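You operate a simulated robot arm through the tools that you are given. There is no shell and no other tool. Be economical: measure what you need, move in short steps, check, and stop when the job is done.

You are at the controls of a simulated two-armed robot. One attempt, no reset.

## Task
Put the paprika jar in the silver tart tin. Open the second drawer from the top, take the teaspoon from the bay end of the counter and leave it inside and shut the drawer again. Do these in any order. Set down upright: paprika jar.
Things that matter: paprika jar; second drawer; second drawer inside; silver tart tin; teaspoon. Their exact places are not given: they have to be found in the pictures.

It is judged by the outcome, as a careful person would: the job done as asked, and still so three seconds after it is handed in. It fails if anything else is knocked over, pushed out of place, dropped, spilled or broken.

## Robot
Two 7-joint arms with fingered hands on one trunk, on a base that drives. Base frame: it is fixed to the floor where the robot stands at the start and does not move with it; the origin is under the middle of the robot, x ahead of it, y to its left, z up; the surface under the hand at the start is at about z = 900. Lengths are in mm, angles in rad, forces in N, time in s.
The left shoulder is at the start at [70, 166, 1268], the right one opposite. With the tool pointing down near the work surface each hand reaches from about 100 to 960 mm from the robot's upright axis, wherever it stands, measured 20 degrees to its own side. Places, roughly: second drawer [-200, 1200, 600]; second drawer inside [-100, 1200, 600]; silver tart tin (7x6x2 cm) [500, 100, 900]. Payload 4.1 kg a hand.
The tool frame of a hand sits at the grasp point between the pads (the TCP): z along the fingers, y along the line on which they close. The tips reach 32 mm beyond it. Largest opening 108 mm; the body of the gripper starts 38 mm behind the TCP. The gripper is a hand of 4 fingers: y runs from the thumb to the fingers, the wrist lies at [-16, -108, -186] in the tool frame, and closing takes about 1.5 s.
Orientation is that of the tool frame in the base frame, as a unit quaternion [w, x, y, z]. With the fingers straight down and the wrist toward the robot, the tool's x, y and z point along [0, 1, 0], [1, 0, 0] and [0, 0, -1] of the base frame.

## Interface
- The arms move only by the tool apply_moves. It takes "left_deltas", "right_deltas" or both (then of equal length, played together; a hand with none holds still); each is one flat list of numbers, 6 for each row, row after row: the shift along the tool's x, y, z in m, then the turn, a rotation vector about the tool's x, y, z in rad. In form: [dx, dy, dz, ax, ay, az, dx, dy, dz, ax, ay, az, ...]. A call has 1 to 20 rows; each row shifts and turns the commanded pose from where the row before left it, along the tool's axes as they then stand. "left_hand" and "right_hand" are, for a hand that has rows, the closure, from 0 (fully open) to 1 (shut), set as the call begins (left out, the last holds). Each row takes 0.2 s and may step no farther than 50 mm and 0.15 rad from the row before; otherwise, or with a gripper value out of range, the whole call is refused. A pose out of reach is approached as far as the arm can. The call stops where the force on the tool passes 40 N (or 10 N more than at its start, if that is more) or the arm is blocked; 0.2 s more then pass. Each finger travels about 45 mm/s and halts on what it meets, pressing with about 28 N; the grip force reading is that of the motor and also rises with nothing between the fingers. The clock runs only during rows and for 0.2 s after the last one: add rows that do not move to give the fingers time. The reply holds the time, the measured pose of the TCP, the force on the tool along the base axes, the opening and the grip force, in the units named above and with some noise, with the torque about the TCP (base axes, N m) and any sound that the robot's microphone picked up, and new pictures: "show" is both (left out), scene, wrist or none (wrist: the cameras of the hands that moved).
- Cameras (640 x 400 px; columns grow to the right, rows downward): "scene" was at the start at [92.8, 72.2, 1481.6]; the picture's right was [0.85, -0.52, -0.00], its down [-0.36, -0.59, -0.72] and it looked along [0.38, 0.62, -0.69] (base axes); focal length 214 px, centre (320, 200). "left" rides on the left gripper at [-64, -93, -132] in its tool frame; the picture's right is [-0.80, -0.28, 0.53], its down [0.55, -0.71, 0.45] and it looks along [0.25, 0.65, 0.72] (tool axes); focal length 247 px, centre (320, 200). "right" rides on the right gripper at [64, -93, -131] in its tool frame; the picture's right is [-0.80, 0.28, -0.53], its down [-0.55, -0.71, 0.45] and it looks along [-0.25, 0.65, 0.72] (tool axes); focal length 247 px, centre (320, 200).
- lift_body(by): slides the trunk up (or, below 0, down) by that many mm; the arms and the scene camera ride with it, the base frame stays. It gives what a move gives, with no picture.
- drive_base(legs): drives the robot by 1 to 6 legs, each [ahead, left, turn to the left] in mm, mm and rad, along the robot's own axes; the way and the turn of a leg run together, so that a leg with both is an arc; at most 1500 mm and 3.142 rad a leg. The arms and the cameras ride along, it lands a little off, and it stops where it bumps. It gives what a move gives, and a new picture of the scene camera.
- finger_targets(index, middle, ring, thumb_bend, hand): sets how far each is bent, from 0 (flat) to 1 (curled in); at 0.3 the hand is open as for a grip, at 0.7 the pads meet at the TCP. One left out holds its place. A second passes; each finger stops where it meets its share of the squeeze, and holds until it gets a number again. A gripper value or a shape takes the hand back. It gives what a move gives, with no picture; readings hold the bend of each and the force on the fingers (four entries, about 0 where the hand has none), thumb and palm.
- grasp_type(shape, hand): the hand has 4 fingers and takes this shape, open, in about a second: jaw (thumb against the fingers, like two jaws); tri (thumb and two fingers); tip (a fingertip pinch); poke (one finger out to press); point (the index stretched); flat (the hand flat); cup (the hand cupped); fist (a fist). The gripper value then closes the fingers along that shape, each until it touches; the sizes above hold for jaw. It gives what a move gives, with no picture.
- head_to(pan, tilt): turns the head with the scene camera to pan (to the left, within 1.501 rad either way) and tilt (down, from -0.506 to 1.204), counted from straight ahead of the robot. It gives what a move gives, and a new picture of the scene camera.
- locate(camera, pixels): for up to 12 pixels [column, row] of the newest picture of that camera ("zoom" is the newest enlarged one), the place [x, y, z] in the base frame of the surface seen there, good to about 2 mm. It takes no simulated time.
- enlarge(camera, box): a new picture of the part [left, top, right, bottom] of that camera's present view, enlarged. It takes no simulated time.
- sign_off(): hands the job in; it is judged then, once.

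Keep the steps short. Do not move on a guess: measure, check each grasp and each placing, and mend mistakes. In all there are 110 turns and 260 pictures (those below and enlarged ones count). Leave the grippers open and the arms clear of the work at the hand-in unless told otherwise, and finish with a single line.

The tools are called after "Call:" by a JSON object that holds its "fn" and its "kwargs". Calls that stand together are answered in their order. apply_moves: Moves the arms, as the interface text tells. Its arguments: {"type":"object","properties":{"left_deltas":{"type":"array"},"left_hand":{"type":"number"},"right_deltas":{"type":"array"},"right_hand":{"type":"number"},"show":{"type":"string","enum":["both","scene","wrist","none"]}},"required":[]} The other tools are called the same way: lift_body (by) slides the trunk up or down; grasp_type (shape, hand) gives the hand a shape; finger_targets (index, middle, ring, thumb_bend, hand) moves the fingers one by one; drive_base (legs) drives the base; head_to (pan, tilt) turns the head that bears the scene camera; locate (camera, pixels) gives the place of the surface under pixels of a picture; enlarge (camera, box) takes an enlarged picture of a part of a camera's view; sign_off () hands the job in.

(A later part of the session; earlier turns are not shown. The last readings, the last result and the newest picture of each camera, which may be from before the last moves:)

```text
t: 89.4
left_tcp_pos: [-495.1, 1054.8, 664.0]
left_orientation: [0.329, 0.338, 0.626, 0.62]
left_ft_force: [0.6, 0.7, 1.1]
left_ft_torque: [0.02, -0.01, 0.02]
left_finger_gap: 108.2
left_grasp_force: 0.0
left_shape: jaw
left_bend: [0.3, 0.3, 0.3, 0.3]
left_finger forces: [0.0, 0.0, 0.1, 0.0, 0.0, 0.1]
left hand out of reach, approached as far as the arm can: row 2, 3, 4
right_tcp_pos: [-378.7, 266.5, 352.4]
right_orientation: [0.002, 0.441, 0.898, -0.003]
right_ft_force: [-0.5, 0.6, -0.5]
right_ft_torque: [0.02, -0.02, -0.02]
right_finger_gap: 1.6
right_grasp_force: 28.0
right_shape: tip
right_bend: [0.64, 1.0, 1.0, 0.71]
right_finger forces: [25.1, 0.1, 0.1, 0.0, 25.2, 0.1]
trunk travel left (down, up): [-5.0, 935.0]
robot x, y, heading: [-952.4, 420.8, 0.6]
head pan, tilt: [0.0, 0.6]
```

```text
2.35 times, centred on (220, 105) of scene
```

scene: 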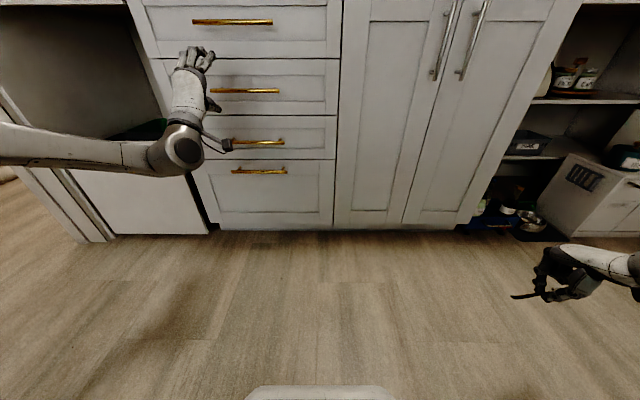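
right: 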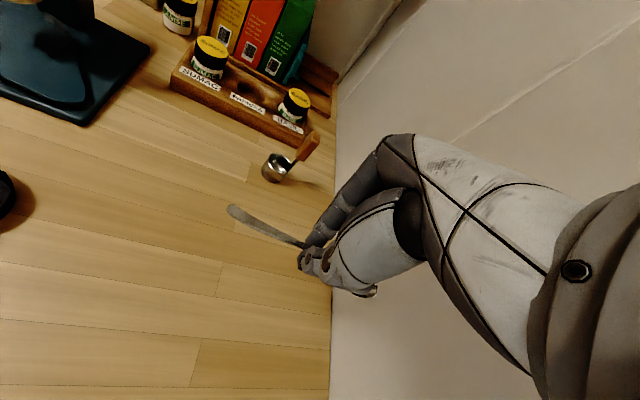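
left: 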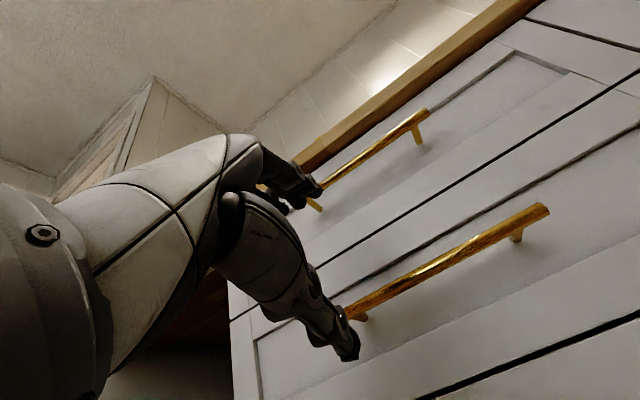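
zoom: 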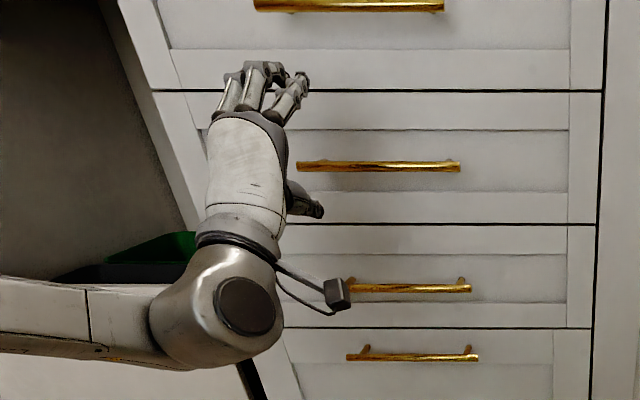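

Too stretched; return the arm to the good pose and use the base to go forward.

Call:
{"fn": "apply_moves", "kwargs": {"left_deltas": [0, 0, -0.045, 0, 0, 0, -0.01, -0.008, -0.045, 0, 0, 0, -0.01, -0.008, -0.01, 0, 0, 0, -0.006, -0.006, 0, 0, 0, 0, 0, 0, 0, 0, 0, 0], "show": "none"}}

Call:
{"fn": "drive_base", "kwargs": {"legs": [[140, 0, 0]]}}

Call:
{"fn": "enlarge", "kwargs": {"camera": "left", "box": [240, 140, 440, 380]}}

```text
t: 90.6
left_tcp_pos: [-564.6, 976.4, 642.1]
left_orientation: [0.329, 0.338, 0.626, 0.621]
left_ft_force: [0.0, -0.2, 0.4]
left_ft_torque: [0.02, 0.0, 0.02]
left_finger_gap: 107.7
left_grasp_force: 0.0
left_shape: jaw
left_bend: [0.3, 0.3, 0.3, 0.3]
left_finger forces: [0.0, 0.0, 0.0, 0.0, 0.0, 0.1]
right_tcp_pos: [-378.0, 267.7, 353.3]
right_orientation: [0.003, 0.441, 0.898, -0.002]
right_ft_force: [-0.5, 0.8, -0.6]
right_ft_torque: [0.03, -0.01, 0.02]
right_finger_gap: 1.5
right_grasp_force: 28.3
right_shape: tip
right_bend: [0.64, 1.0, 1.0, 0.71]
right_finger forces: [25.2, 0.1, 0.0, 0.0, 25.1, 0.0]
trunk travel left (down, up): [-5.0, 935.0]
robot x, y, heading: [-951.6, 420.6, 0.596]
head pan, tilt: [0.0, 0.6]
```

```text
t: 91.9
left_tcp_pos: [-446.7, 1056.3, 643.0]
left_orientation: [0.33, 0.338, 0.626, 0.621]
left_ft_force: [-0.5, 0.4, -0.6]
left_ft_torque: [0.0, 0.0, 0.04]
left_finger_gap: 107.8
left_grasp_force: 0.1
left_shape: jaw
left_bend: [0.3, 0.3, 0.3, 0.3]
left_finger forces: [0.0, 0.1, 0.1, 0.1, 0.0, 0.0]
right_tcp_pos: [-262.0, 347.3, 351.6]
right_orientation: [0.003, 0.441, 0.898, -0.003]
right_ft_force: [0.2, -0.1, 0.0]
right_ft_torque: [0.01, -0.01, 0.02]
right_finger_gap: 1.3
right_grasp_force: 28.2
right_shape: tip
right_bend: [0.64, 1.0, 1.0, 0.71]
right_finger forces: [25.1, 0.0, 0.1, 0.0, 25.1, 0.0]
trunk travel left (down, up): [-5.0, 935.0]
robot x, y, heading: [-837.5, 499.1, 0.597]
head pan, tilt: [0.0, 0.6]
```

scene: 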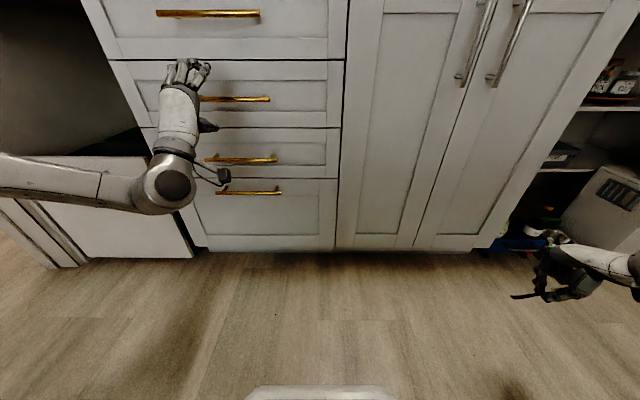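

```text
1.67 times, centred on (340, 260) of left
```

zoom: 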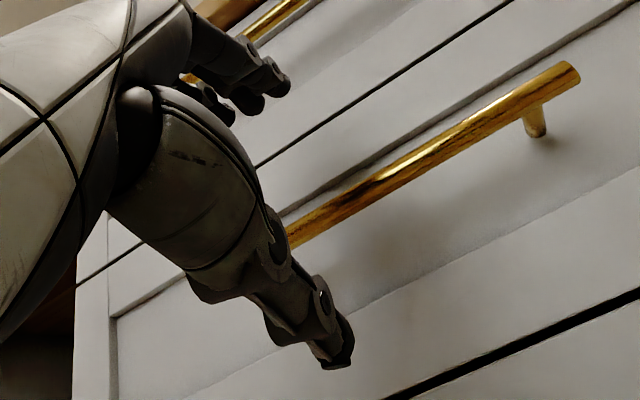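

Bar is between thumb and fingers line; 50 mm to go forward.

Call:
{"fn": "apply_moves", "kwargs": {"left_deltas": [0, -0.001, 0.015, 0, 0, 0, 0, -0.001, 0.015, 0, 0, 0, 0, -0.001, 0.015, 0, 0, 0, 0, 0, 0, 0, 0, 0]}}

Call:
{"fn": "enlarge", "kwargs": {"camera": "left", "box": [240, 140, 440, 380]}}

Call:
{"fn": "enlarge", "kwargs": {"camera": "scene", "box": [120, 30, 300, 200]}}

```text
t: 92.9
left_tcp_pos: [-408.7, 1081.4, 639.9]
left_orientation: [0.329, 0.338, 0.627, 0.621]
left_ft_force: [0.3, 0.1, 0.6]
left_ft_torque: [0.05, -0.02, -0.04]
left_finger_gap: 107.7
left_grasp_force: 0.0
left_shape: jaw
left_bend: [0.3, 0.3, 0.3, 0.3]
left_finger forces: [0.0, 0.0, 0.1, 0.1, 0.0, 0.0]
right_tcp_pos: [-261.9, 346.0, 352.5]
right_orientation: [0.003, 0.441, 0.898, -0.003]
right_ft_force: [0.3, 0.6, -0.9]
right_ft_torque: [0.02, -0.02, 0.0]
right_finger_gap: 1.4
right_grasp_force: 27.8
right_shape: tip
right_bend: [0.64, 1.0, 1.0, 0.71]
right_finger forces: [25.1, 0.0, 0.2, 0.0, 25.1, 0.0]
trunk travel left (down, up): [-5.0, 935.0]
robot x, y, heading: [-833.6, 500.3, 0.598]
head pan, tilt: [0.0, 0.6]
```

scene: 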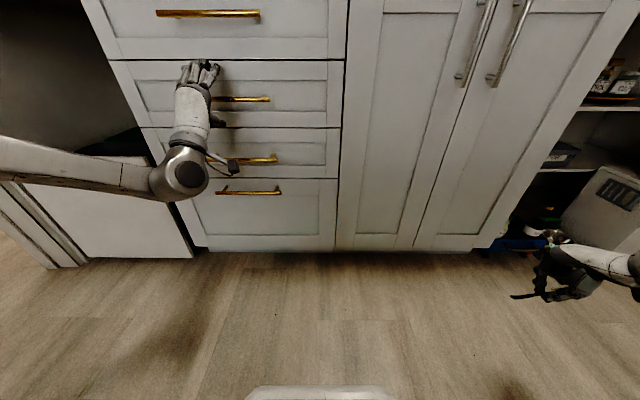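
left: 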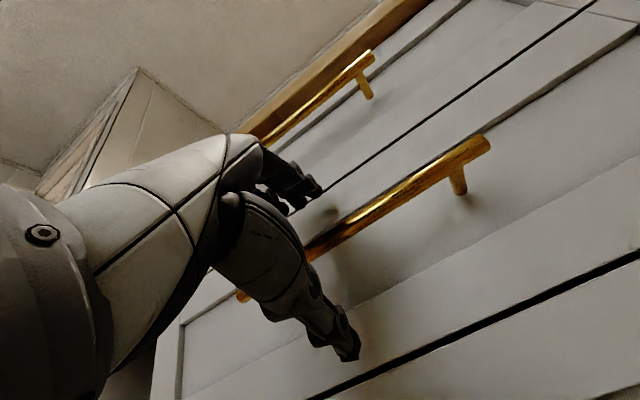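

```text
1.67 times, centred on (340, 260) of left
```

zoom: 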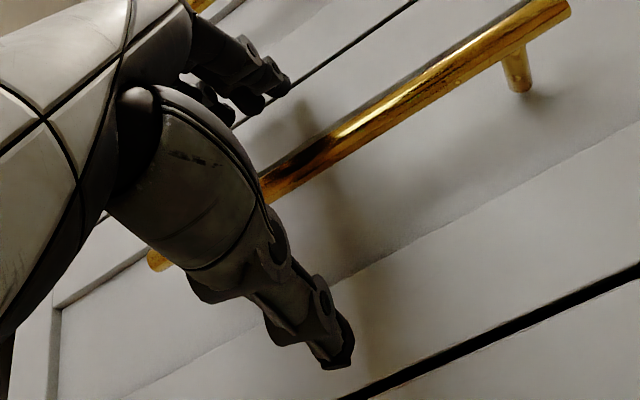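

```text
2.35 times, centred on (210, 115) of scene
```

zoom: 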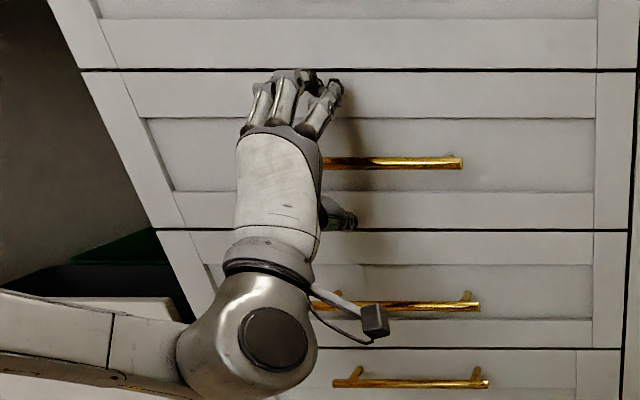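

TCP is 10 mm short of the bar centre, bar between thumb and fingers. Closing the left hand.

Call:
{"fn": "apply_moves", "kwargs": {"left_deltas": [0, 0, 0.004, 0, 0, 0, 0, 0, 0, 0, 0, 0, 0, 0, 0, 0, 0, 0, 0, 0, 0, 0, 0, 0, 0, 0, 0, 0, 0, 0, 0, 0, 0, 0, 0, 0, 0, 0, 0, 0, 0, 0, 0, 0, 0, 0, 0, 0, 0, 0, 0, 0, 0, 0], "left_hand": 1.0, "show": "wrist"}}

```text
t: 94.9
left_tcp_pos: [-406.1, 1083.3, 637.3]
left_orientation: [0.329, 0.337, 0.627, 0.621]
left_ft_force: [1.0, 1.7, -4.7]
left_ft_torque: [0.0, 0.0, 0.02]
left_finger_gap: 0.0
left_grasp_force: 27.6
left_shape: jaw
left_bend: [0.7, 0.7, 0.7, 0.72]
left_finger forces: [3.6, 0.1, 0.2, 0.0, 0.0, 0.0]
right_tcp_pos: [-262.5, 345.6, 351.6]
right_orientation: [0.003, 0.441, 0.898, -0.003]
right_ft_force: [0.2, -0.1, 0.0]
right_ft_torque: [0.02, -0.02, 0.01]
right_finger_gap: 1.9
right_grasp_force: 27.6
right_shape: tip
right_bend: [0.64, 1.0, 1.0, 0.71]
right_finger forces: [25.2, 0.0, 0.0, 0.0, 25.0, 0.1]
trunk travel left (down, up): [-5.0, 935.0]
robot x, y, heading: [-837.3, 498.8, 0.603]
head pan, tilt: [0.0, 0.6]
```

left: 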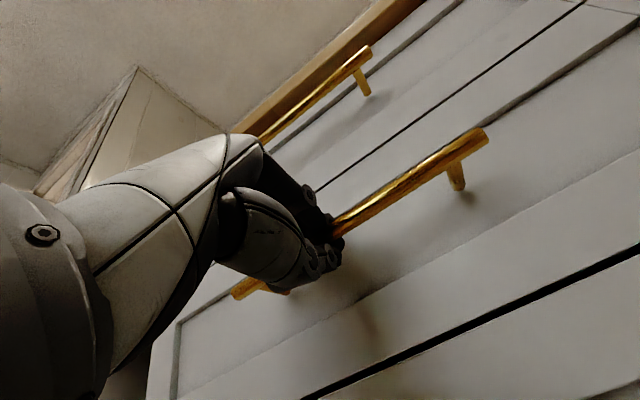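

Gap reads 0, so the bar may be hooked inside the closed fingers rather than pinched. Testing with a gentle 25 mm pull.

Call:
{"fn": "apply_moves", "kwargs": {"left_deltas": [0, 0, -0.005, 0, 0, 0, 0, 0, -0.01, 0, 0, 0, 0, 0, -0.01, 0, 0, 0, 0, 0, 0, 0, 0, 0]}}

Call:
{"fn": "enlarge", "kwargs": {"camera": "left", "box": [220, 130, 400, 310]}}

Call:
{"fn": "enlarge", "kwargs": {"camera": "scene", "box": [120, 30, 300, 200]}}

```text
t: 95.9
left_tcp_pos: [-428.0, 1070.4, 638.4]
left_orientation: [0.329, 0.337, 0.627, 0.621]
left_ft_force: [-0.8, 0.1, -8.6]
left_ft_torque: [-0.03, 0.06, 0.02]
left_finger_gap: 0.0
left_grasp_force: 27.7
left_shape: jaw
left_bend: [0.7, 0.7, 0.7, 0.72]
left_finger forces: [0.9, 0.0, 1.5, 0.1, 0.0, 0.0]
right_tcp_pos: [-262.3, 348.0, 352.5]
right_orientation: [0.003, 0.441, 0.897, -0.002]
right_ft_force: [0.2, -0.1, -0.2]
right_ft_torque: [0.03, 0.0, -0.01]
right_finger_gap: 1.4
right_grasp_force: 27.9
right_shape: tip
right_bend: [0.64, 1.0, 1.0, 0.71]
right_finger forces: [25.2, 0.1, 0.0, 0.0, 25.1, 0.1]
trunk travel left (down, up): [-5.0, 935.0]
robot x, y, heading: [-836.7, 497.5, 0.602]
head pan, tilt: [0.0, 0.6]
```

scene: 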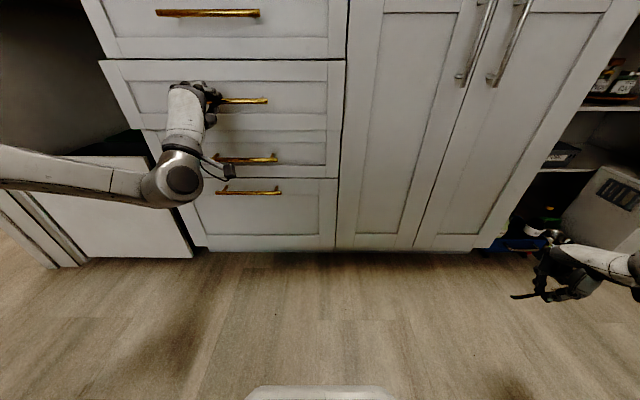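
left: 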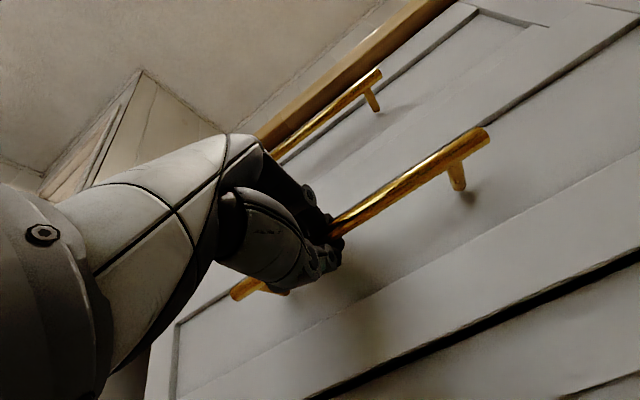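

```text
2.22 times, centred on (310, 220) of left
```

zoom: 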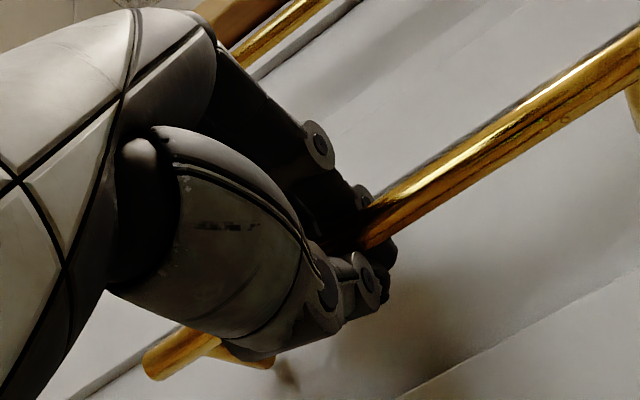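

```text
2.35 times, centred on (210, 115) of scene
```

zoom: 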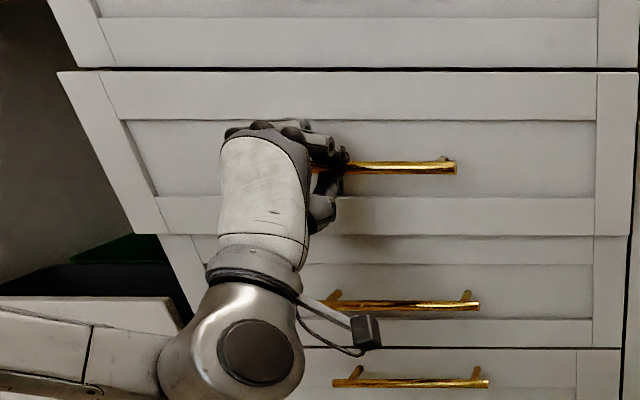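

The drawer came out with the hand. Pulling on by backing the base 230.

Call:
{"fn": "drive_base", "kwargs": {"legs": [[-230, 0, 0]]}}

```text
t: 97.6
left_tcp_pos: [-616.5, 940.1, 639.3]
left_orientation: [0.329, 0.338, 0.627, 0.621]
left_ft_force: [-1.4, 4.6, -7.9]
left_ft_torque: [0.04, 0.06, -0.02]
left_finger_gap: 0.0
left_grasp_force: 27.8
left_shape: jaw
left_bend: [0.7, 0.7, 0.7, 0.72]
left_finger forces: [0.0, 0.0, 0.8, 0.1, 2.4, 0.1]
right_tcp_pos: [-452.9, 216.2, 351.7]
right_orientation: [0.002, 0.441, 0.898, -0.003]
right_ft_force: [-0.1, 0.1, 0.6]
right_ft_torque: [0.01, 0.0, -0.03]
right_finger_gap: 1.5
right_grasp_force: 28.5
right_shape: tip
right_bend: [0.64, 1.0, 1.0, 0.71]
right_finger forces: [25.1, 0.0, 0.0, 0.1, 25.0, 0.0]
trunk travel left (down, up): [-5.0, 935.0]
robot x, y, heading: [-1027.1, 368.5, 0.599]
head pan, tilt: [0.0, 0.6]
```

scene: 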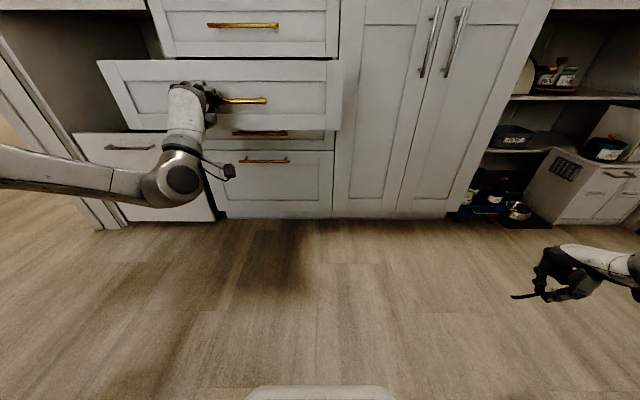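

Drawer open ≈250 mm. Open the left hand and back away 130.

Call:
{"fn": "apply_moves", "kwargs": {"left_deltas": [0, 0, 0, 0, 0, 0, 0, 0, 0, 0, 0, 0, 0, 0, 0, 0, 0, 0, 0, 0, 0, 0, 0, 0, 0, 0, 0, 0, 0, 0, 0, 0, 0, 0, 0, 0, 0, 0, 0, 0, 0, 0, 0, 0, 0, 0, 0, 0], "left_hand": 0.0, "show": "none"}}

Call:
{"fn": "drive_base", "kwargs": {"legs": [[-130, 0, 0]]}}

Call:
{"fn": "lift_body", "kwargs": {"by": 600}}

Call:
{"fn": "head_to", "kwargs": {"pan": 0.2, "tilt": 0.8}}

```text
t: 99.4
left_tcp_pos: [-618.7, 939.5, 639.8]
left_orientation: [0.33, 0.337, 0.626, 0.622]
left_ft_force: [-0.2, 0.4, 0.9]
left_ft_torque: [-0.02, 0.02, -0.01]
left_finger_gap: 107.4
left_grasp_force: 0.1
left_shape: jaw
left_bend: [0.3, 0.3, 0.3, 0.3]
left_finger forces: [0.0, 0.0, 0.0, 0.1, 0.1, 0.0]
right_tcp_pos: [-452.2, 217.4, 352.3]
right_orientation: [0.003, 0.441, 0.897, -0.003]
right_ft_force: [0.2, 0.6, 0.2]
right_ft_torque: [0.02, 0.0, 0.01]
right_finger_gap: 1.6
right_grasp_force: 28.0
right_shape: tip
right_bend: [0.64, 1.0, 1.0, 0.71]
right_finger forces: [25.1, 0.0, 0.0, 0.0, 25.1, 0.1]
trunk travel left (down, up): [-5.0, 935.0]
robot x, y, heading: [-1024.3, 369.7, 0.593]
head pan, tilt: [0.0, 0.6]
```

```text
t: 100.5
left_tcp_pos: [-688.0, 891.8, 639.3]
left_orientation: [0.329, 0.337, 0.626, 0.621]
left_ft_force: [0.2, 0.7, -0.3]
left_ft_torque: [0.01, 0.0, -0.02]
left_finger_gap: 107.7
left_grasp_force: 0.1
left_shape: jaw
left_bend: [0.3, 0.3, 0.3, 0.3]
left_finger forces: [0.0, 0.1, 0.0, 0.0, 0.0, 0.1]
right_tcp_pos: [-523.0, 169.2, 351.5]
right_orientation: [0.002, 0.441, 0.898, -0.002]
right_ft_force: [-0.3, -0.3, 0.4]
right_ft_torque: [0.01, 0.0, -0.02]
right_finger_gap: 1.2
right_grasp_force: 28.0
right_shape: tip
right_bend: [0.64, 1.0, 1.0, 0.71]
right_finger forces: [25.1, 0.0, 0.0, 0.0, 25.1, 0.1]
trunk travel left (down, up): [-5.0, 935.0]
robot x, y, heading: [-1094.8, 323.8, 0.598]
head pan, tilt: [0.0, 0.6]
stopped in leg 1: the robot was blocked; the commanded pose is now the measured one
```

scene: 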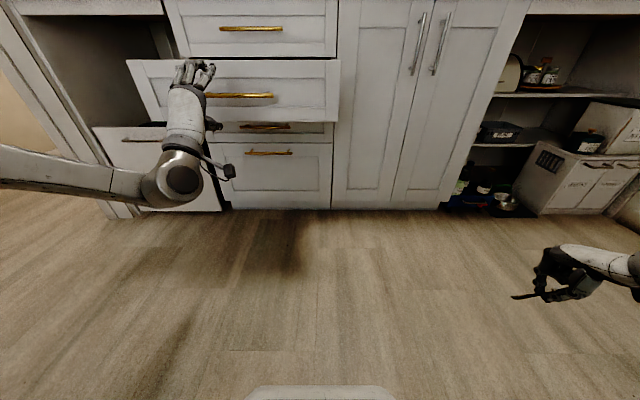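

```text
refused: 600 is not a number from -400 to 400
```

```text
t: 101.3
left_tcp_pos: [-688.4, 890.8, 639.8]
left_orientation: [0.33, 0.338, 0.626, 0.621]
left_ft_force: [-0.3, 0.8, -0.4]
left_ft_torque: [0.02, -0.01, 0.02]
left_finger_gap: 107.8
left_grasp_force: 0.0
left_shape: jaw
left_bend: [0.3, 0.3, 0.3, 0.3]
left_finger forces: [0.0, 0.0, 0.1, 0.0, 0.0, 0.0]
right_tcp_pos: [-523.6, 167.9, 351.5]
right_orientation: [0.002, 0.441, 0.898, -0.002]
right_ft_force: [-0.6, -0.1, -0.1]
right_ft_torque: [-0.01, -0.05, 0.01]
right_finger_gap: 1.6
right_grasp_force: 28.2
right_shape: tip
right_bend: [0.64, 1.0, 1.0, 0.71]
right_finger forces: [25.0, 0.0, 0.0, 0.0, 25.1, 0.0]
trunk travel left (down, up): [-5.0, 935.0]
robot x, y, heading: [-1096.0, 322.1, 0.596]
head pan, tilt: [0.201, 0.799]
```

scene: 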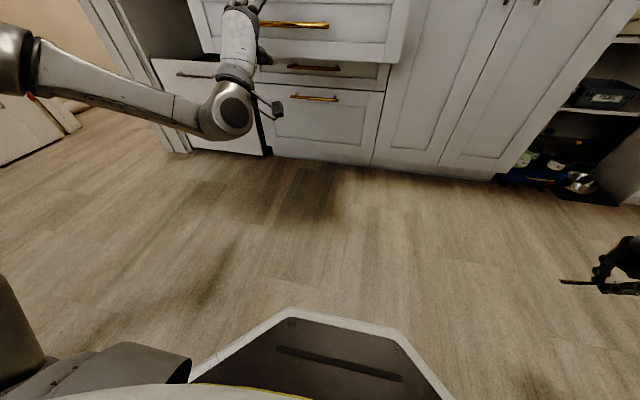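

Something blocked the base behind after 84 mm; I come forward 30 to break contact, then raise the trunk.

Call:
{"fn": "drive_base", "kwargs": {"legs": [[30, 0, 0]]}}

Call:
{"fn": "lift_body", "kwargs": {"by": 400}}

Call:
{"fn": "lift_body", "kwargs": {"by": 200}}

Call:
{"fn": "head_to", "kwargs": {"pan": 0.3, "tilt": 0.8}}

```text
t: 102.1
left_tcp_pos: [-663.4, 908.7, 640.1]
left_orientation: [0.33, 0.338, 0.625, 0.621]
left_ft_force: [-0.5, 1.0, -0.5]
left_ft_torque: [0.01, -0.01, -0.01]
left_finger_gap: 107.7
left_grasp_force: 0.1
left_shape: jaw
left_bend: [0.3, 0.3, 0.3, 0.3]
left_finger forces: [0.0, 0.0, 0.0, 0.2, 0.0, 0.1]
right_tcp_pos: [-497.8, 184.5, 351.4]
right_orientation: [0.003, 0.44, 0.898, -0.002]
right_ft_force: [-0.7, -0.5, -1.3]
right_ft_torque: [-0.04, -0.03, 0.02]
right_finger_gap: 1.5
right_grasp_force: 28.0
right_shape: tip
right_bend: [0.64, 1.0, 1.0, 0.71]
right_finger forces: [25.1, 0.0, 0.1, 0.1, 25.1, 0.1]
trunk travel left (down, up): [-5.0, 935.0]
robot x, y, heading: [-1072.5, 337.4, 0.603]
head pan, tilt: [0.201, 0.799]
```

scene: 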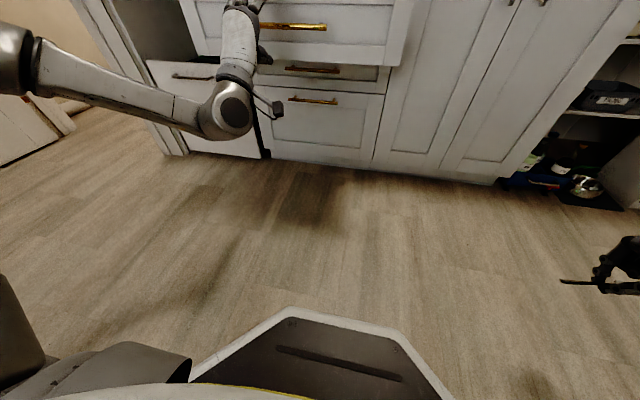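

```text
t: 106.0
left_tcp_pos: [-662.4, 908.3, 1039.5]
left_orientation: [0.33, 0.338, 0.626, 0.621]
left_ft_force: [-0.2, 0.6, -0.4]
left_ft_torque: [0.01, 0.01, -0.01]
left_finger_gap: 107.8
left_grasp_force: 0.1
left_shape: jaw
left_bend: [0.3, 0.3, 0.3, 0.3]
left_finger forces: [0.0, 0.0, 0.0, 0.0, 0.1, 0.0]
right_tcp_pos: [-498.9, 185.2, 752.2]
right_orientation: [0.004, 0.441, 0.898, -0.002]
right_ft_force: [-0.2, 0.3, -0.5]
right_ft_torque: [-0.02, 0.01, -0.02]
right_finger_gap: 1.3
right_grasp_force: 27.9
right_shape: tip
right_bend: [0.64, 1.0, 1.0, 0.71]
right_finger forces: [25.2, 0.1, 0.0, 0.0, 25.1, 0.1]
trunk travel left (down, up): [-405.0, 535.0]
robot x, y, heading: [-1069.2, 342.0, 0.599]
head pan, tilt: [0.201, 0.799]
```

```text
t: 108.1
left_tcp_pos: [-662.6, 908.6, 1240.5]
left_orientation: [0.33, 0.337, 0.626, 0.621]
left_ft_force: [-0.1, -0.3, -0.5]
left_ft_torque: [0.02, 0.01, -0.02]
left_finger_gap: 107.8
left_grasp_force: 0.0
left_shape: jaw
left_bend: [0.3, 0.3, 0.3, 0.3]
left_finger forces: [0.0, 0.1, 0.0, 0.0, 0.0, 0.1]
right_tcp_pos: [-498.4, 185.4, 951.6]
right_orientation: [0.002, 0.441, 0.898, -0.002]
right_ft_force: [0.2, 0.4, -0.8]
right_ft_torque: [-0.05, -0.01, 0.02]
right_finger_gap: 1.7
right_grasp_force: 27.9
right_shape: tip
right_bend: [0.64, 1.0, 1.0, 0.71]
right_finger forces: [25.1, 0.0, 0.0, 0.0, 25.1, 0.1]
trunk travel left (down, up): [-605.0, 335.0]
robot x, y, heading: [-1068.2, 340.0, 0.594]
head pan, tilt: [0.201, 0.799]
```

```text
t: 108.8
left_tcp_pos: [-664.3, 908.7, 1239.6]
left_orientation: [0.33, 0.337, 0.626, 0.621]
left_ft_force: [0.0, -0.8, 0.6]
left_ft_torque: [0.01, 0.0, -0.02]
left_finger_gap: 107.7
left_grasp_force: 0.0
left_shape: jaw
left_bend: [0.3, 0.3, 0.3, 0.3]
left_finger forces: [0.0, 0.0, 0.1, 0.1, 0.0, 0.0]
right_tcp_pos: [-497.7, 185.2, 951.4]
right_orientation: [0.002, 0.44, 0.898, -0.002]
right_ft_force: [-0.3, 0.6, -0.6]
right_ft_torque: [0.0, -0.01, 0.0]
right_finger_gap: 1.3
right_grasp_force: 28.0
right_shape: tip
right_bend: [0.64, 1.0, 1.0, 0.71]
right_finger forces: [25.0, 0.0, 0.0, 0.0, 25.1, 0.1]
trunk travel left (down, up): [-605.0, 335.0]
robot x, y, heading: [-1070.4, 341.7, 0.589]
head pan, tilt: [0.3, 0.799]
```

scene: 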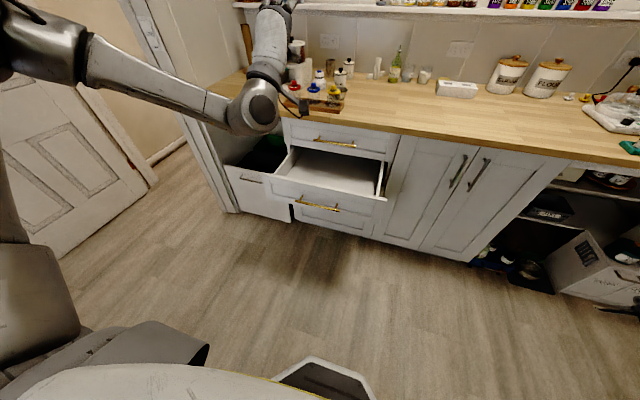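

Drawer is open and empty. Measuring its interior.

Call:
{"fn": "enlarge", "kwargs": {"camera": "scene", "box": [250, 110, 410, 240]}}

Call:
{"fn": "locate", "kwargs": {"camera": "scene", "pixels": [[330, 180], [300, 170], [360, 185], [335, 165], [298, 200], [380, 200], [270, 182], [335, 193], [390, 130], [340, 160], [375, 190], [290, 165]]}}

```text
3.08 times, centred on (330, 175) of scene
```

zoom: 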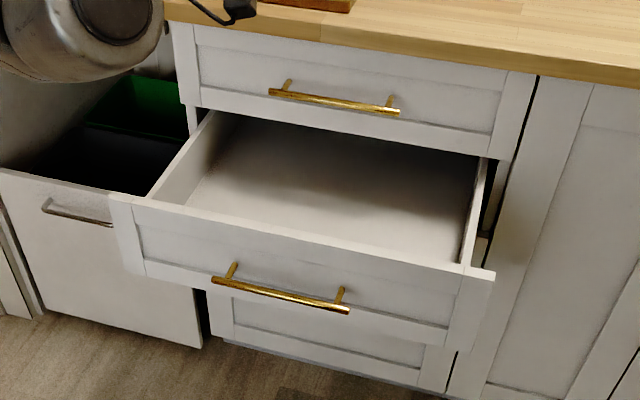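

```text
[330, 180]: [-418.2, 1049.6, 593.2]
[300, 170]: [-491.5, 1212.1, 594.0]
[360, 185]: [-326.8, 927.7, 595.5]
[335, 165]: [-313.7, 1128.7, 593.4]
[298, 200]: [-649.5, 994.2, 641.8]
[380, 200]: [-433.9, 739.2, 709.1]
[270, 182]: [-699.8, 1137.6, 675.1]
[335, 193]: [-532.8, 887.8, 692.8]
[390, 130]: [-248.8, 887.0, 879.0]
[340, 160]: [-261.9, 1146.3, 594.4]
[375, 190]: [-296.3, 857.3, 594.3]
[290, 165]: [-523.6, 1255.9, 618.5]
```

Floor of the drawer z≈594, front rim z≈709, interior n 75–280. Move the base left 150 and forward 200 so the right arm reaches in.

Call:
{"fn": "drive_base", "kwargs": {"legs": [[0, 150, 0], [200, 0, 0]]}}

```text
t: 111.4
left_tcp_pos: [-583.5, 1148.2, 1239.3]
left_orientation: [0.33, 0.336, 0.626, 0.622]
left_ft_force: [0.1, 0.5, 0.5]
left_ft_torque: [0.01, -0.03, 0.04]
left_finger_gap: 107.8
left_grasp_force: 0.1
left_shape: jaw
left_bend: [0.3, 0.3, 0.3, 0.3]
left_finger forces: [0.0, 0.0, 0.0, 0.0, 0.0, 0.0]
right_tcp_pos: [-415.5, 425.2, 951.8]
right_orientation: [0.003, 0.44, 0.898, -0.003]
right_ft_force: [0.6, -0.5, 0.0]
right_ft_torque: [-0.02, 0.01, -0.01]
right_finger_gap: 1.5
right_grasp_force: 27.9
right_shape: tip
right_bend: [0.64, 1.0, 1.0, 0.71]
right_finger forces: [25.2, 0.0, 0.0, 0.0, 25.1, 0.0]
trunk travel left (down, up): [-605.0, 335.0]
robot x, y, heading: [-988.1, 577.7, 0.593]
head pan, tilt: [0.3, 0.799]
```

scene: 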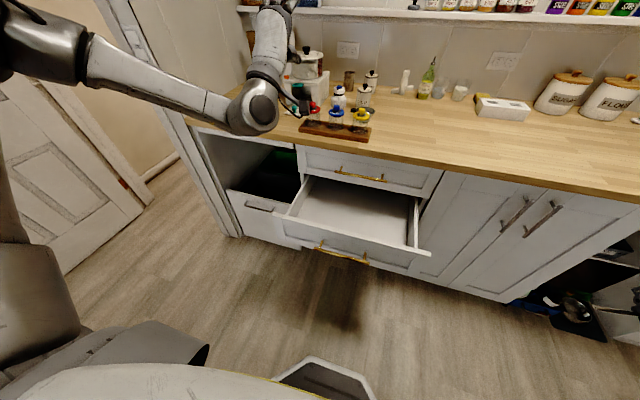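

Call:
{"fn": "apply_moves", "kwargs": {"right_deltas": [0.036, 0.0279, 0, 0, 0, 0, 0.036, 0.0279, 0, 0, 0, 0, 0.036, 0.0279, 0, 0, 0, 0, 0.036, 0.0279, 0, 0, 0, 0, 0.036, 0.0279, 0, 0, 0, 0, 0.036, 0.0279, 0, 0, 0, 0, 0.036, 0.0279, 0, 0, 0, 0, 0.036, 0.0279, 0, 0, 0, 0, 0.036, 0.0279, 0, 0, 0, 0, 0.036, 0.0279, 0, 0, 0, 0, 0.036, 0.0279, 0, 0, 0, 0, 0, 0, 0, 0, 0, 0]}}

```text
t: 114.0
left_tcp_pos: [-583.9, 1146.5, 1239.9]
left_orientation: [0.329, 0.337, 0.626, 0.622]
left_ft_force: [-0.3, -0.7, -0.7]
left_ft_torque: [0.01, 0.01, 0.05]
left_finger_gap: 108.0
left_grasp_force: 0.1
left_shape: jaw
left_bend: [0.3, 0.3, 0.3, 0.3]
left_finger forces: [0.0, 0.1, 0.0, 0.0, 0.0, 0.0]
right_tcp_pos: [-416.8, 926.3, 948.7]
right_orientation: [0.002, 0.441, 0.898, -0.003]
right_ft_force: [-0.3, -0.2, 0.5]
right_ft_torque: [0.03, 0.0, -0.04]
right_finger_gap: 1.6
right_grasp_force: 28.1
right_shape: tip
right_bend: [0.67, 1.0, 1.0, 0.72]
right_finger forces: [0.0, 0.0, 0.1, 0.0, 0.1, 0.0]
trunk travel left (down, up): [-605.0, 335.0]
robot x, y, heading: [-989.9, 575.0, 0.603]
head pan, tilt: [0.3, 0.799]
```

scene: 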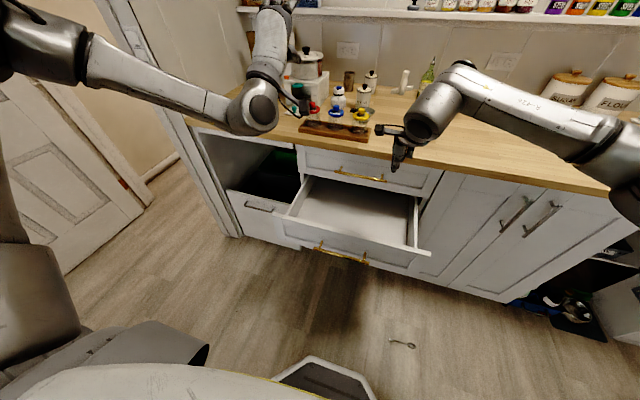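
right: 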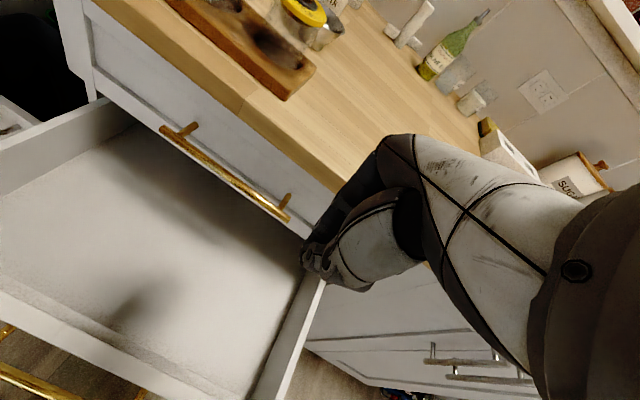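

The index/thumb forces read 0 and I see the teaspoon on the floor at (403,344): it slipped out. I'll measure it and pick it up again.

Call:
{"fn": "enlarge", "kwargs": {"camera": "scene", "box": [360, 310, 450, 370]}}

Call:
{"fn": "locate", "kwargs": {"camera": "scene", "pixels": [[390, 341], [396, 342], [402, 343], [407, 345], [413, 346], [300, 370], [345, 360], [374, 398]]}}

```text
6.67 times, centred on (405, 340) of scene
```

zoom: 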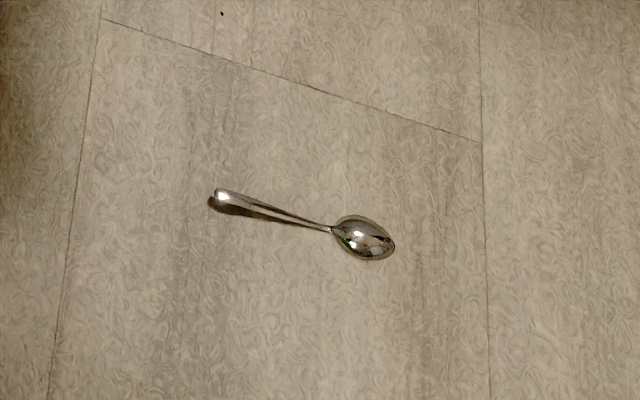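

```text
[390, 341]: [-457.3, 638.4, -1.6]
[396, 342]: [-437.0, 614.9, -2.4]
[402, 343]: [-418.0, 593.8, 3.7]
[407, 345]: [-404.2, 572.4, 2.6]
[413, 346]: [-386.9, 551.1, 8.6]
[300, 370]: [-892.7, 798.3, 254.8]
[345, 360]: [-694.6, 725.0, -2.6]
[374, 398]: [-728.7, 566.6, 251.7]
```

The spoon lies at (-457,638)→(-387,551) on the floor, nicely ahead on the right. I back the base 200 (so the left hand clears the drawer when lowered) and bring the right hand over the spoon.

Call:
{"fn": "drive_base", "kwargs": {"legs": [[-200, 0, 0]]}}

Call:
{"fn": "grasp_type", "kwargs": {"hand": "right", "shape": "tri"}}

Call:
{"fn": "apply_moves", "kwargs": {"right_deltas": [-0.038, -0.001, 0, 0, 0, 0, -0.038, -0.001, 0, 0, 0, 0, -0.038, -0.001, 0, 0, 0, 0, -0.038, -0.001, 0, 0, 0, 0, -0.038, -0.001, 0, 0, 0, 0, -0.038, -0.001, 0, 0, 0, 0, -0.038, -0.001, 0, 0, 0, 0, 0, 0, 0, 0, 0, 0], "right_hand": 1.0}}

Call:
{"fn": "enlarge", "kwargs": {"camera": "right", "box": [240, 160, 400, 320]}}

```text
t: 115.6
left_tcp_pos: [-750.5, 1034.0, 1239.8]
left_orientation: [0.329, 0.335, 0.626, 0.622]
left_ft_force: [0.0, -0.2, 0.1]
left_ft_torque: [0.01, 0.03, 0.01]
left_finger_gap: 107.8
left_grasp_force: 0.1
left_shape: jaw
left_bend: [0.3, 0.3, 0.3, 0.3]
left_finger forces: [0.0, 0.0, 0.0, 0.0, 0.0, 0.0]
right_tcp_pos: [-583.8, 814.2, 948.0]
right_orientation: [0.003, 0.439, 0.899, -0.001]
right_ft_force: [0.7, -0.1, 0.4]
right_ft_torque: [0.01, 0.02, -0.02]
right_finger_gap: 1.4
right_grasp_force: 28.2
right_shape: tip
right_bend: [0.67, 1.0, 1.0, 0.72]
right_finger forces: [0.0, 0.0, 0.1, 0.1, 0.0, 0.0]
trunk travel left (down, up): [-605.0, 335.0]
robot x, y, heading: [-1155.0, 464.0, 0.602]
head pan, tilt: [0.3, 0.799]
```

scene: 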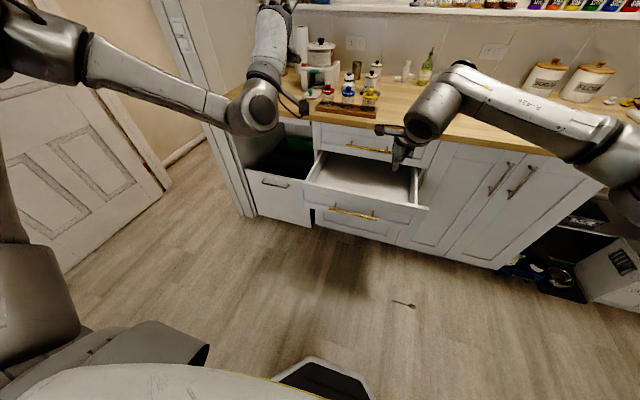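

```text
t: 116.5
left_tcp_pos: [-750.0, 1034.2, 1239.4]
left_orientation: [0.329, 0.337, 0.626, 0.621]
left_ft_force: [0.0, -0.5, -1.2]
left_ft_torque: [0.01, 0.02, -0.01]
left_finger_gap: 107.8
left_grasp_force: 0.1
left_shape: jaw
left_bend: [0.3, 0.3, 0.3, 0.3]
left_finger forces: [0.0, 0.0, 0.0, 0.1, 0.0, 0.0]
right_tcp_pos: [-582.8, 814.3, 947.2]
right_orientation: [0.003, 0.44, 0.898, -0.003]
right_ft_force: [-0.4, 0.1, 0.0]
right_ft_torque: [-0.02, 0.0, 0.03]
right_finger_gap: 107.6
right_grasp_force: 0.2
right_shape: tri
right_bend: [0.3, 0.3, 0.99, 0.3]
right_finger forces: [0.0, 0.0, 0.0, 0.0, 0.0, 0.0]
trunk travel left (down, up): [-605.0, 335.0]
robot x, y, heading: [-1152.5, 460.1, 0.602]
head pan, tilt: [0.3, 0.799]
```

```text
t: 118.3
left_tcp_pos: [-750.1, 1036.3, 1239.8]
left_orientation: [0.329, 0.336, 0.627, 0.622]
left_ft_force: [0.4, 0.4, 1.4]
left_ft_torque: [0.0, -0.01, 0.0]
left_finger_gap: 107.8
left_grasp_force: 0.2
left_shape: jaw
left_bend: [0.3, 0.3, 0.3, 0.3]
left_finger forces: [0.0, 0.1, 0.0, 0.0, 0.0, 0.1]
right_tcp_pos: [-425.7, 598.0, 949.6]
right_orientation: [0.003, 0.439, 0.899, -0.002]
right_ft_force: [0.2, -0.4, 0.0]
right_ft_torque: [0.0, -0.03, -0.01]
right_finger_gap: 0.0
right_grasp_force: 27.7
right_shape: tri
right_bend: [0.7, 0.7, 1.0, 0.49]
right_finger forces: [0.1, 0.0, 0.0, 0.0, 0.0, 0.1]
trunk travel left (down, up): [-605.0, 335.0]
robot x, y, heading: [-1157.9, 465.2, 0.6]
head pan, tilt: [0.3, 0.799]
```

scene: 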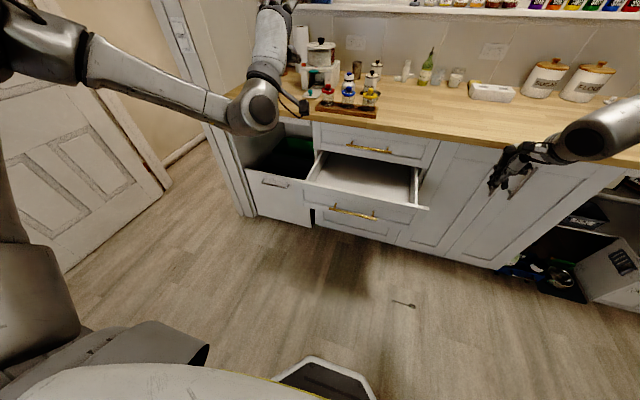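
right: 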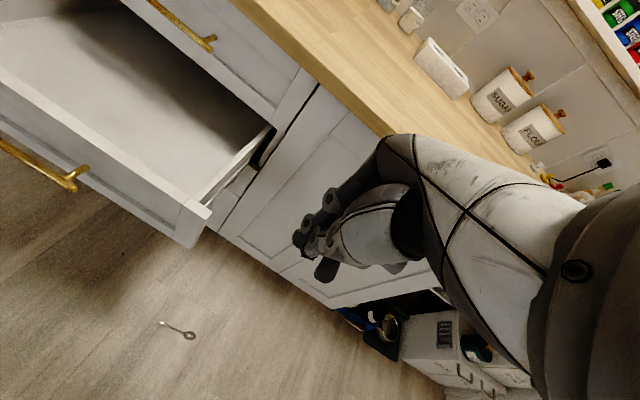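

```text
2.50 times, centred on (320, 240) of right
```

zoom: 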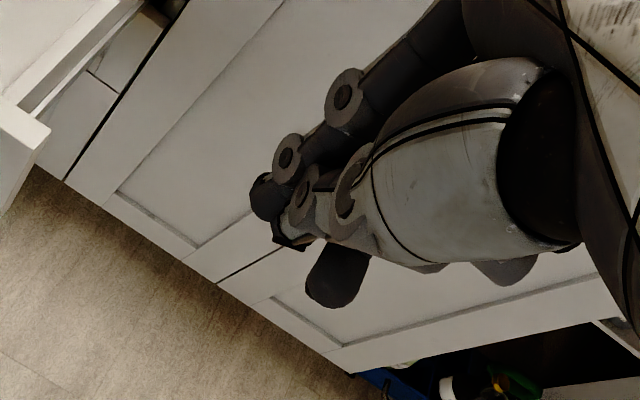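

Call:
{"fn": "lift_body", "kwargs": {"by": -400}}

Call:
{"fn": "lift_body", "kwargs": {"by": -200}}

Call:
{"fn": "apply_moves", "kwargs": {"right_deltas": [0, 0, 0.04, 0, 0, 0, 0, 0, 0.04, 0, 0, 0, 0, 0, 0.04, 0, 0, 0, 0, 0, 0.04, 0, 0, 0, 0, 0, 0.04, 0, 0, 0, 0, 0, 0.02, 0, 0, 0, 0, 0, 0, 0, 0, 0], "right_hand": 0.45}}

```text
t: 122.1
left_tcp_pos: [-750.1, 1035.4, 838.7]
left_orientation: [0.328, 0.336, 0.626, 0.622]
left_ft_force: [0.3, 0.6, -0.2]
left_ft_torque: [0.0, -0.02, -0.01]
left_finger_gap: 107.8
left_grasp_force: 0.0
left_shape: jaw
left_bend: [0.3, 0.3, 0.3, 0.3]
left_finger forces: [0.0, 0.0, 0.0, 0.1, 0.0, 0.0]
right_tcp_pos: [-424.3, 599.9, 548.8]
right_orientation: [0.003, 0.439, 0.899, -0.003]
right_ft_force: [-0.5, -0.2, 0.1]
right_ft_torque: [-0.01, 0.0, -0.03]
right_finger_gap: 0.1
right_grasp_force: 28.0
right_shape: tri
right_bend: [0.7, 0.7, 1.0, 0.49]
right_finger forces: [0.0, 0.1, 0.1, 0.0, 0.0, 0.0]
trunk travel left (down, up): [-205.0, 735.0]
robot x, y, heading: [-1152.9, 461.0, 0.597]
head pan, tilt: [0.3, 0.799]
```

```text
t: 124.3
left_tcp_pos: [-750.5, 1034.9, 640.7]
left_orientation: [0.329, 0.336, 0.626, 0.622]
left_ft_force: [-0.4, -0.1, -0.4]
left_ft_torque: [-0.04, 0.02, -0.02]
left_finger_gap: 107.7
left_grasp_force: 0.1
left_shape: jaw
left_bend: [0.3, 0.3, 0.3, 0.3]
left_finger forces: [0.0, 0.0, 0.0, 0.0, 0.1, 0.0]
right_tcp_pos: [-424.8, 599.4, 349.5]
right_orientation: [0.003, 0.439, 0.898, -0.002]
right_ft_force: [-1.0, 0.0, -0.6]
right_ft_torque: [0.01, 0.0, 0.0]
right_finger_gap: 0.2
right_grasp_force: 27.9
right_shape: tri
right_bend: [0.7, 0.7, 1.0, 0.49]
right_finger forces: [0.0, 0.1, 0.1, 0.0, 0.0, 0.1]
trunk travel left (down, up): [-5.0, 935.0]
robot x, y, heading: [-1156.4, 464.3, 0.603]
head pan, tilt: [0.3, 0.799]
```

```text
t: 125.9
left_tcp_pos: [-751.1, 1035.3, 640.2]
left_orientation: [0.328, 0.336, 0.626, 0.622]
left_ft_force: [-1.3, 0.7, 0.0]
left_ft_torque: [0.02, 0.01, 0.0]
left_finger_gap: 107.9
left_grasp_force: 0.0
left_shape: jaw
left_bend: [0.3, 0.3, 0.3, 0.3]
left_finger forces: [0.1, 0.1, 0.0, 0.0, 0.0, 0.0]
right_tcp_pos: [-424.2, 596.6, 129.9]
right_orientation: [0.002, 0.439, 0.898, -0.003]
right_ft_force: [0.4, 0.0, 0.2]
right_ft_torque: [-0.02, -0.03, 0.02]
right_finger_gap: 59.0
right_grasp_force: 0.0
right_shape: tri
right_bend: [0.74, 0.43, 0.99, 0.69]
right_finger forces: [0.0, 0.0, 0.0, 0.1, 0.0, 0.1]
trunk travel left (down, up): [-5.0, 935.0]
robot x, y, heading: [-1150.2, 460.5, 0.604]
head pan, tilt: [0.3, 0.799]
```

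scene: 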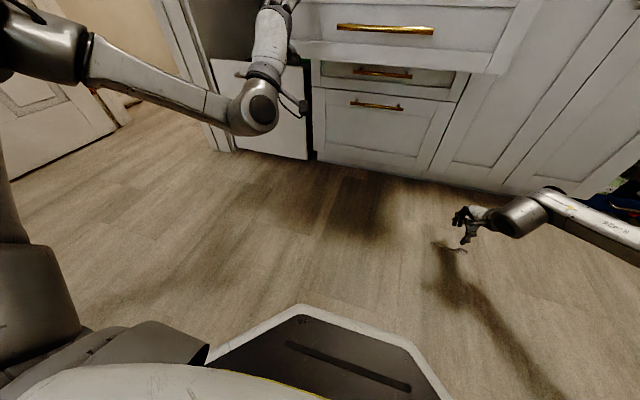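
right: 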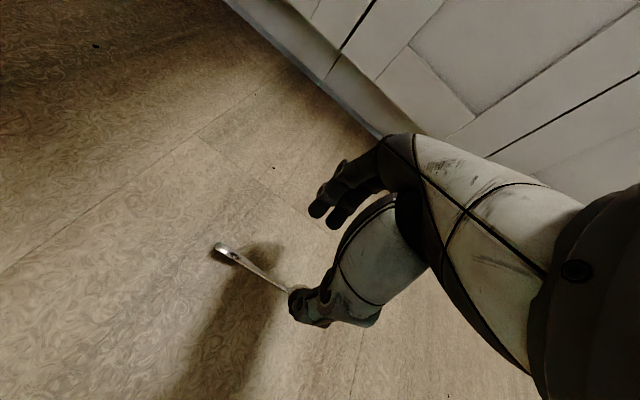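

Reaches fine. Measuring the spoon from the wrist camera.

Call:
{"fn": "enlarge", "kwargs": {"camera": "right", "box": [200, 200, 360, 340]}}

Call:
{"fn": "locate", "kwargs": {"camera": "right", "pixels": [[219, 247], [230, 254], [240, 260], [250, 266], [260, 272], [270, 278], [280, 284], [287, 289], [317, 213], [330, 225], [298, 300]]}}

```text
2.86 times, centred on (280, 270) of right
```

zoom: 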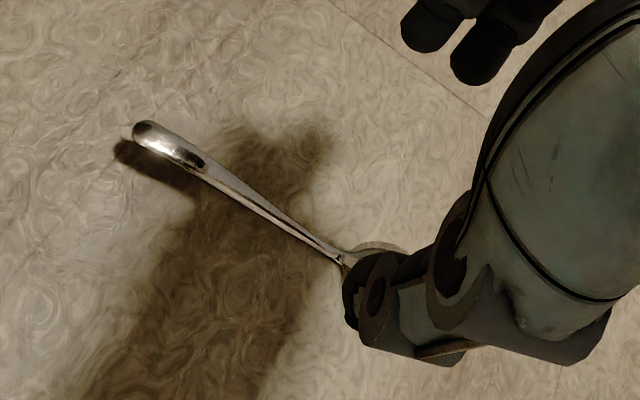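

```text
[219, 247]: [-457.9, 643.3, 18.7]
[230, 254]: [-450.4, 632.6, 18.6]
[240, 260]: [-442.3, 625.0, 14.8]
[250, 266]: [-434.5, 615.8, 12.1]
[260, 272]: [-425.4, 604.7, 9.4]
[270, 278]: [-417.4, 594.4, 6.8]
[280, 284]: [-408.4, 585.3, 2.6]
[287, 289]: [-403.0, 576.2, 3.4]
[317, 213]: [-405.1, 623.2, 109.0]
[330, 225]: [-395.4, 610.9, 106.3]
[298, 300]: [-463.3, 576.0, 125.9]
```

Face-down, the handle rises to z≈18 at its end: good for a deep grip. Going down over (-432,612).

Call:
{"fn": "apply_moves", "kwargs": {"right_deltas": [0.0056, 0.001, 0.03, 0, 0, 0, 0.0056, 0.001, 0.03, 0, 0, 0, 0.0056, 0.001, 0.03, 0, 0, 0, 0, 0, 0.004, 0, 0, 0, 0, 0, 0.003, 0, 0, 0, 0, 0, 0, 0, 0, 0], "show": "wrist"}}

Call:
{"fn": "enlarge", "kwargs": {"camera": "scene", "box": [400, 180, 520, 280]}}

```text
t: 127.3
left_tcp_pos: [-750.3, 1034.0, 641.1]
left_orientation: [0.329, 0.335, 0.626, 0.623]
left_ft_force: [-0.8, 0.2, -0.1]
left_ft_torque: [0.0, 0.01, -0.01]
left_finger_gap: 107.7
left_grasp_force: 0.1
left_shape: jaw
left_bend: [0.3, 0.3, 0.3, 0.3]
left_finger forces: [0.1, 0.0, 0.0, 0.0, 0.1, 0.0]
right_tcp_pos: [-430.7, 612.2, 33.2]
right_orientation: [0.003, 0.439, 0.898, -0.002]
right_ft_force: [-0.5, -0.7, 5.5]
right_ft_torque: [0.16, -0.1, -0.01]
right_finger_gap: 58.8
right_grasp_force: 0.0
right_shape: tri
right_bend: [0.74, 0.43, 0.99, 0.69]
right_finger forces: [3.5, 1.5, 0.0, 0.0, 0.1, 0.1]
trunk travel left (down, up): [-5.0, 935.0]
robot x, y, heading: [-1156.9, 464.7, 0.602]
head pan, tilt: [0.3, 0.799]
```

right: 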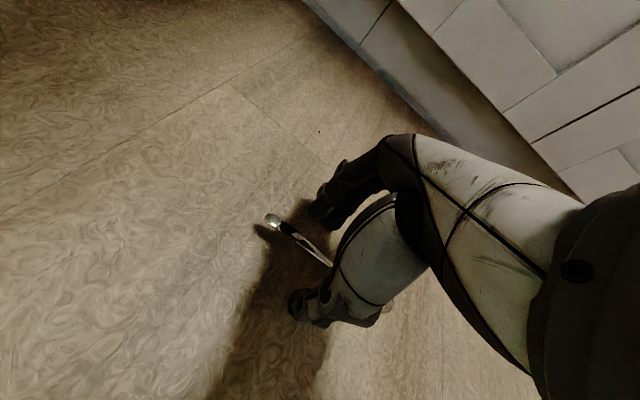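

```text
4.00 times, centred on (460, 230) of scene
```

zoom: 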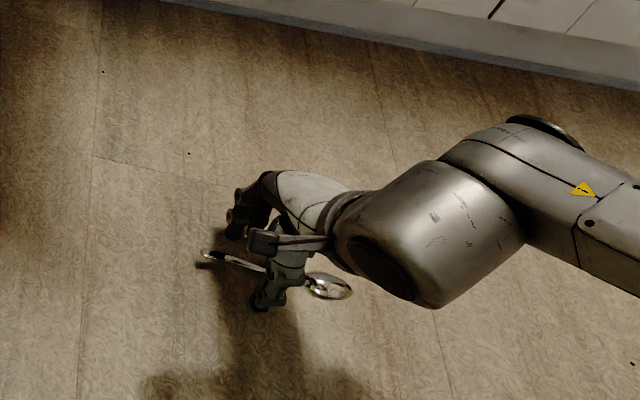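

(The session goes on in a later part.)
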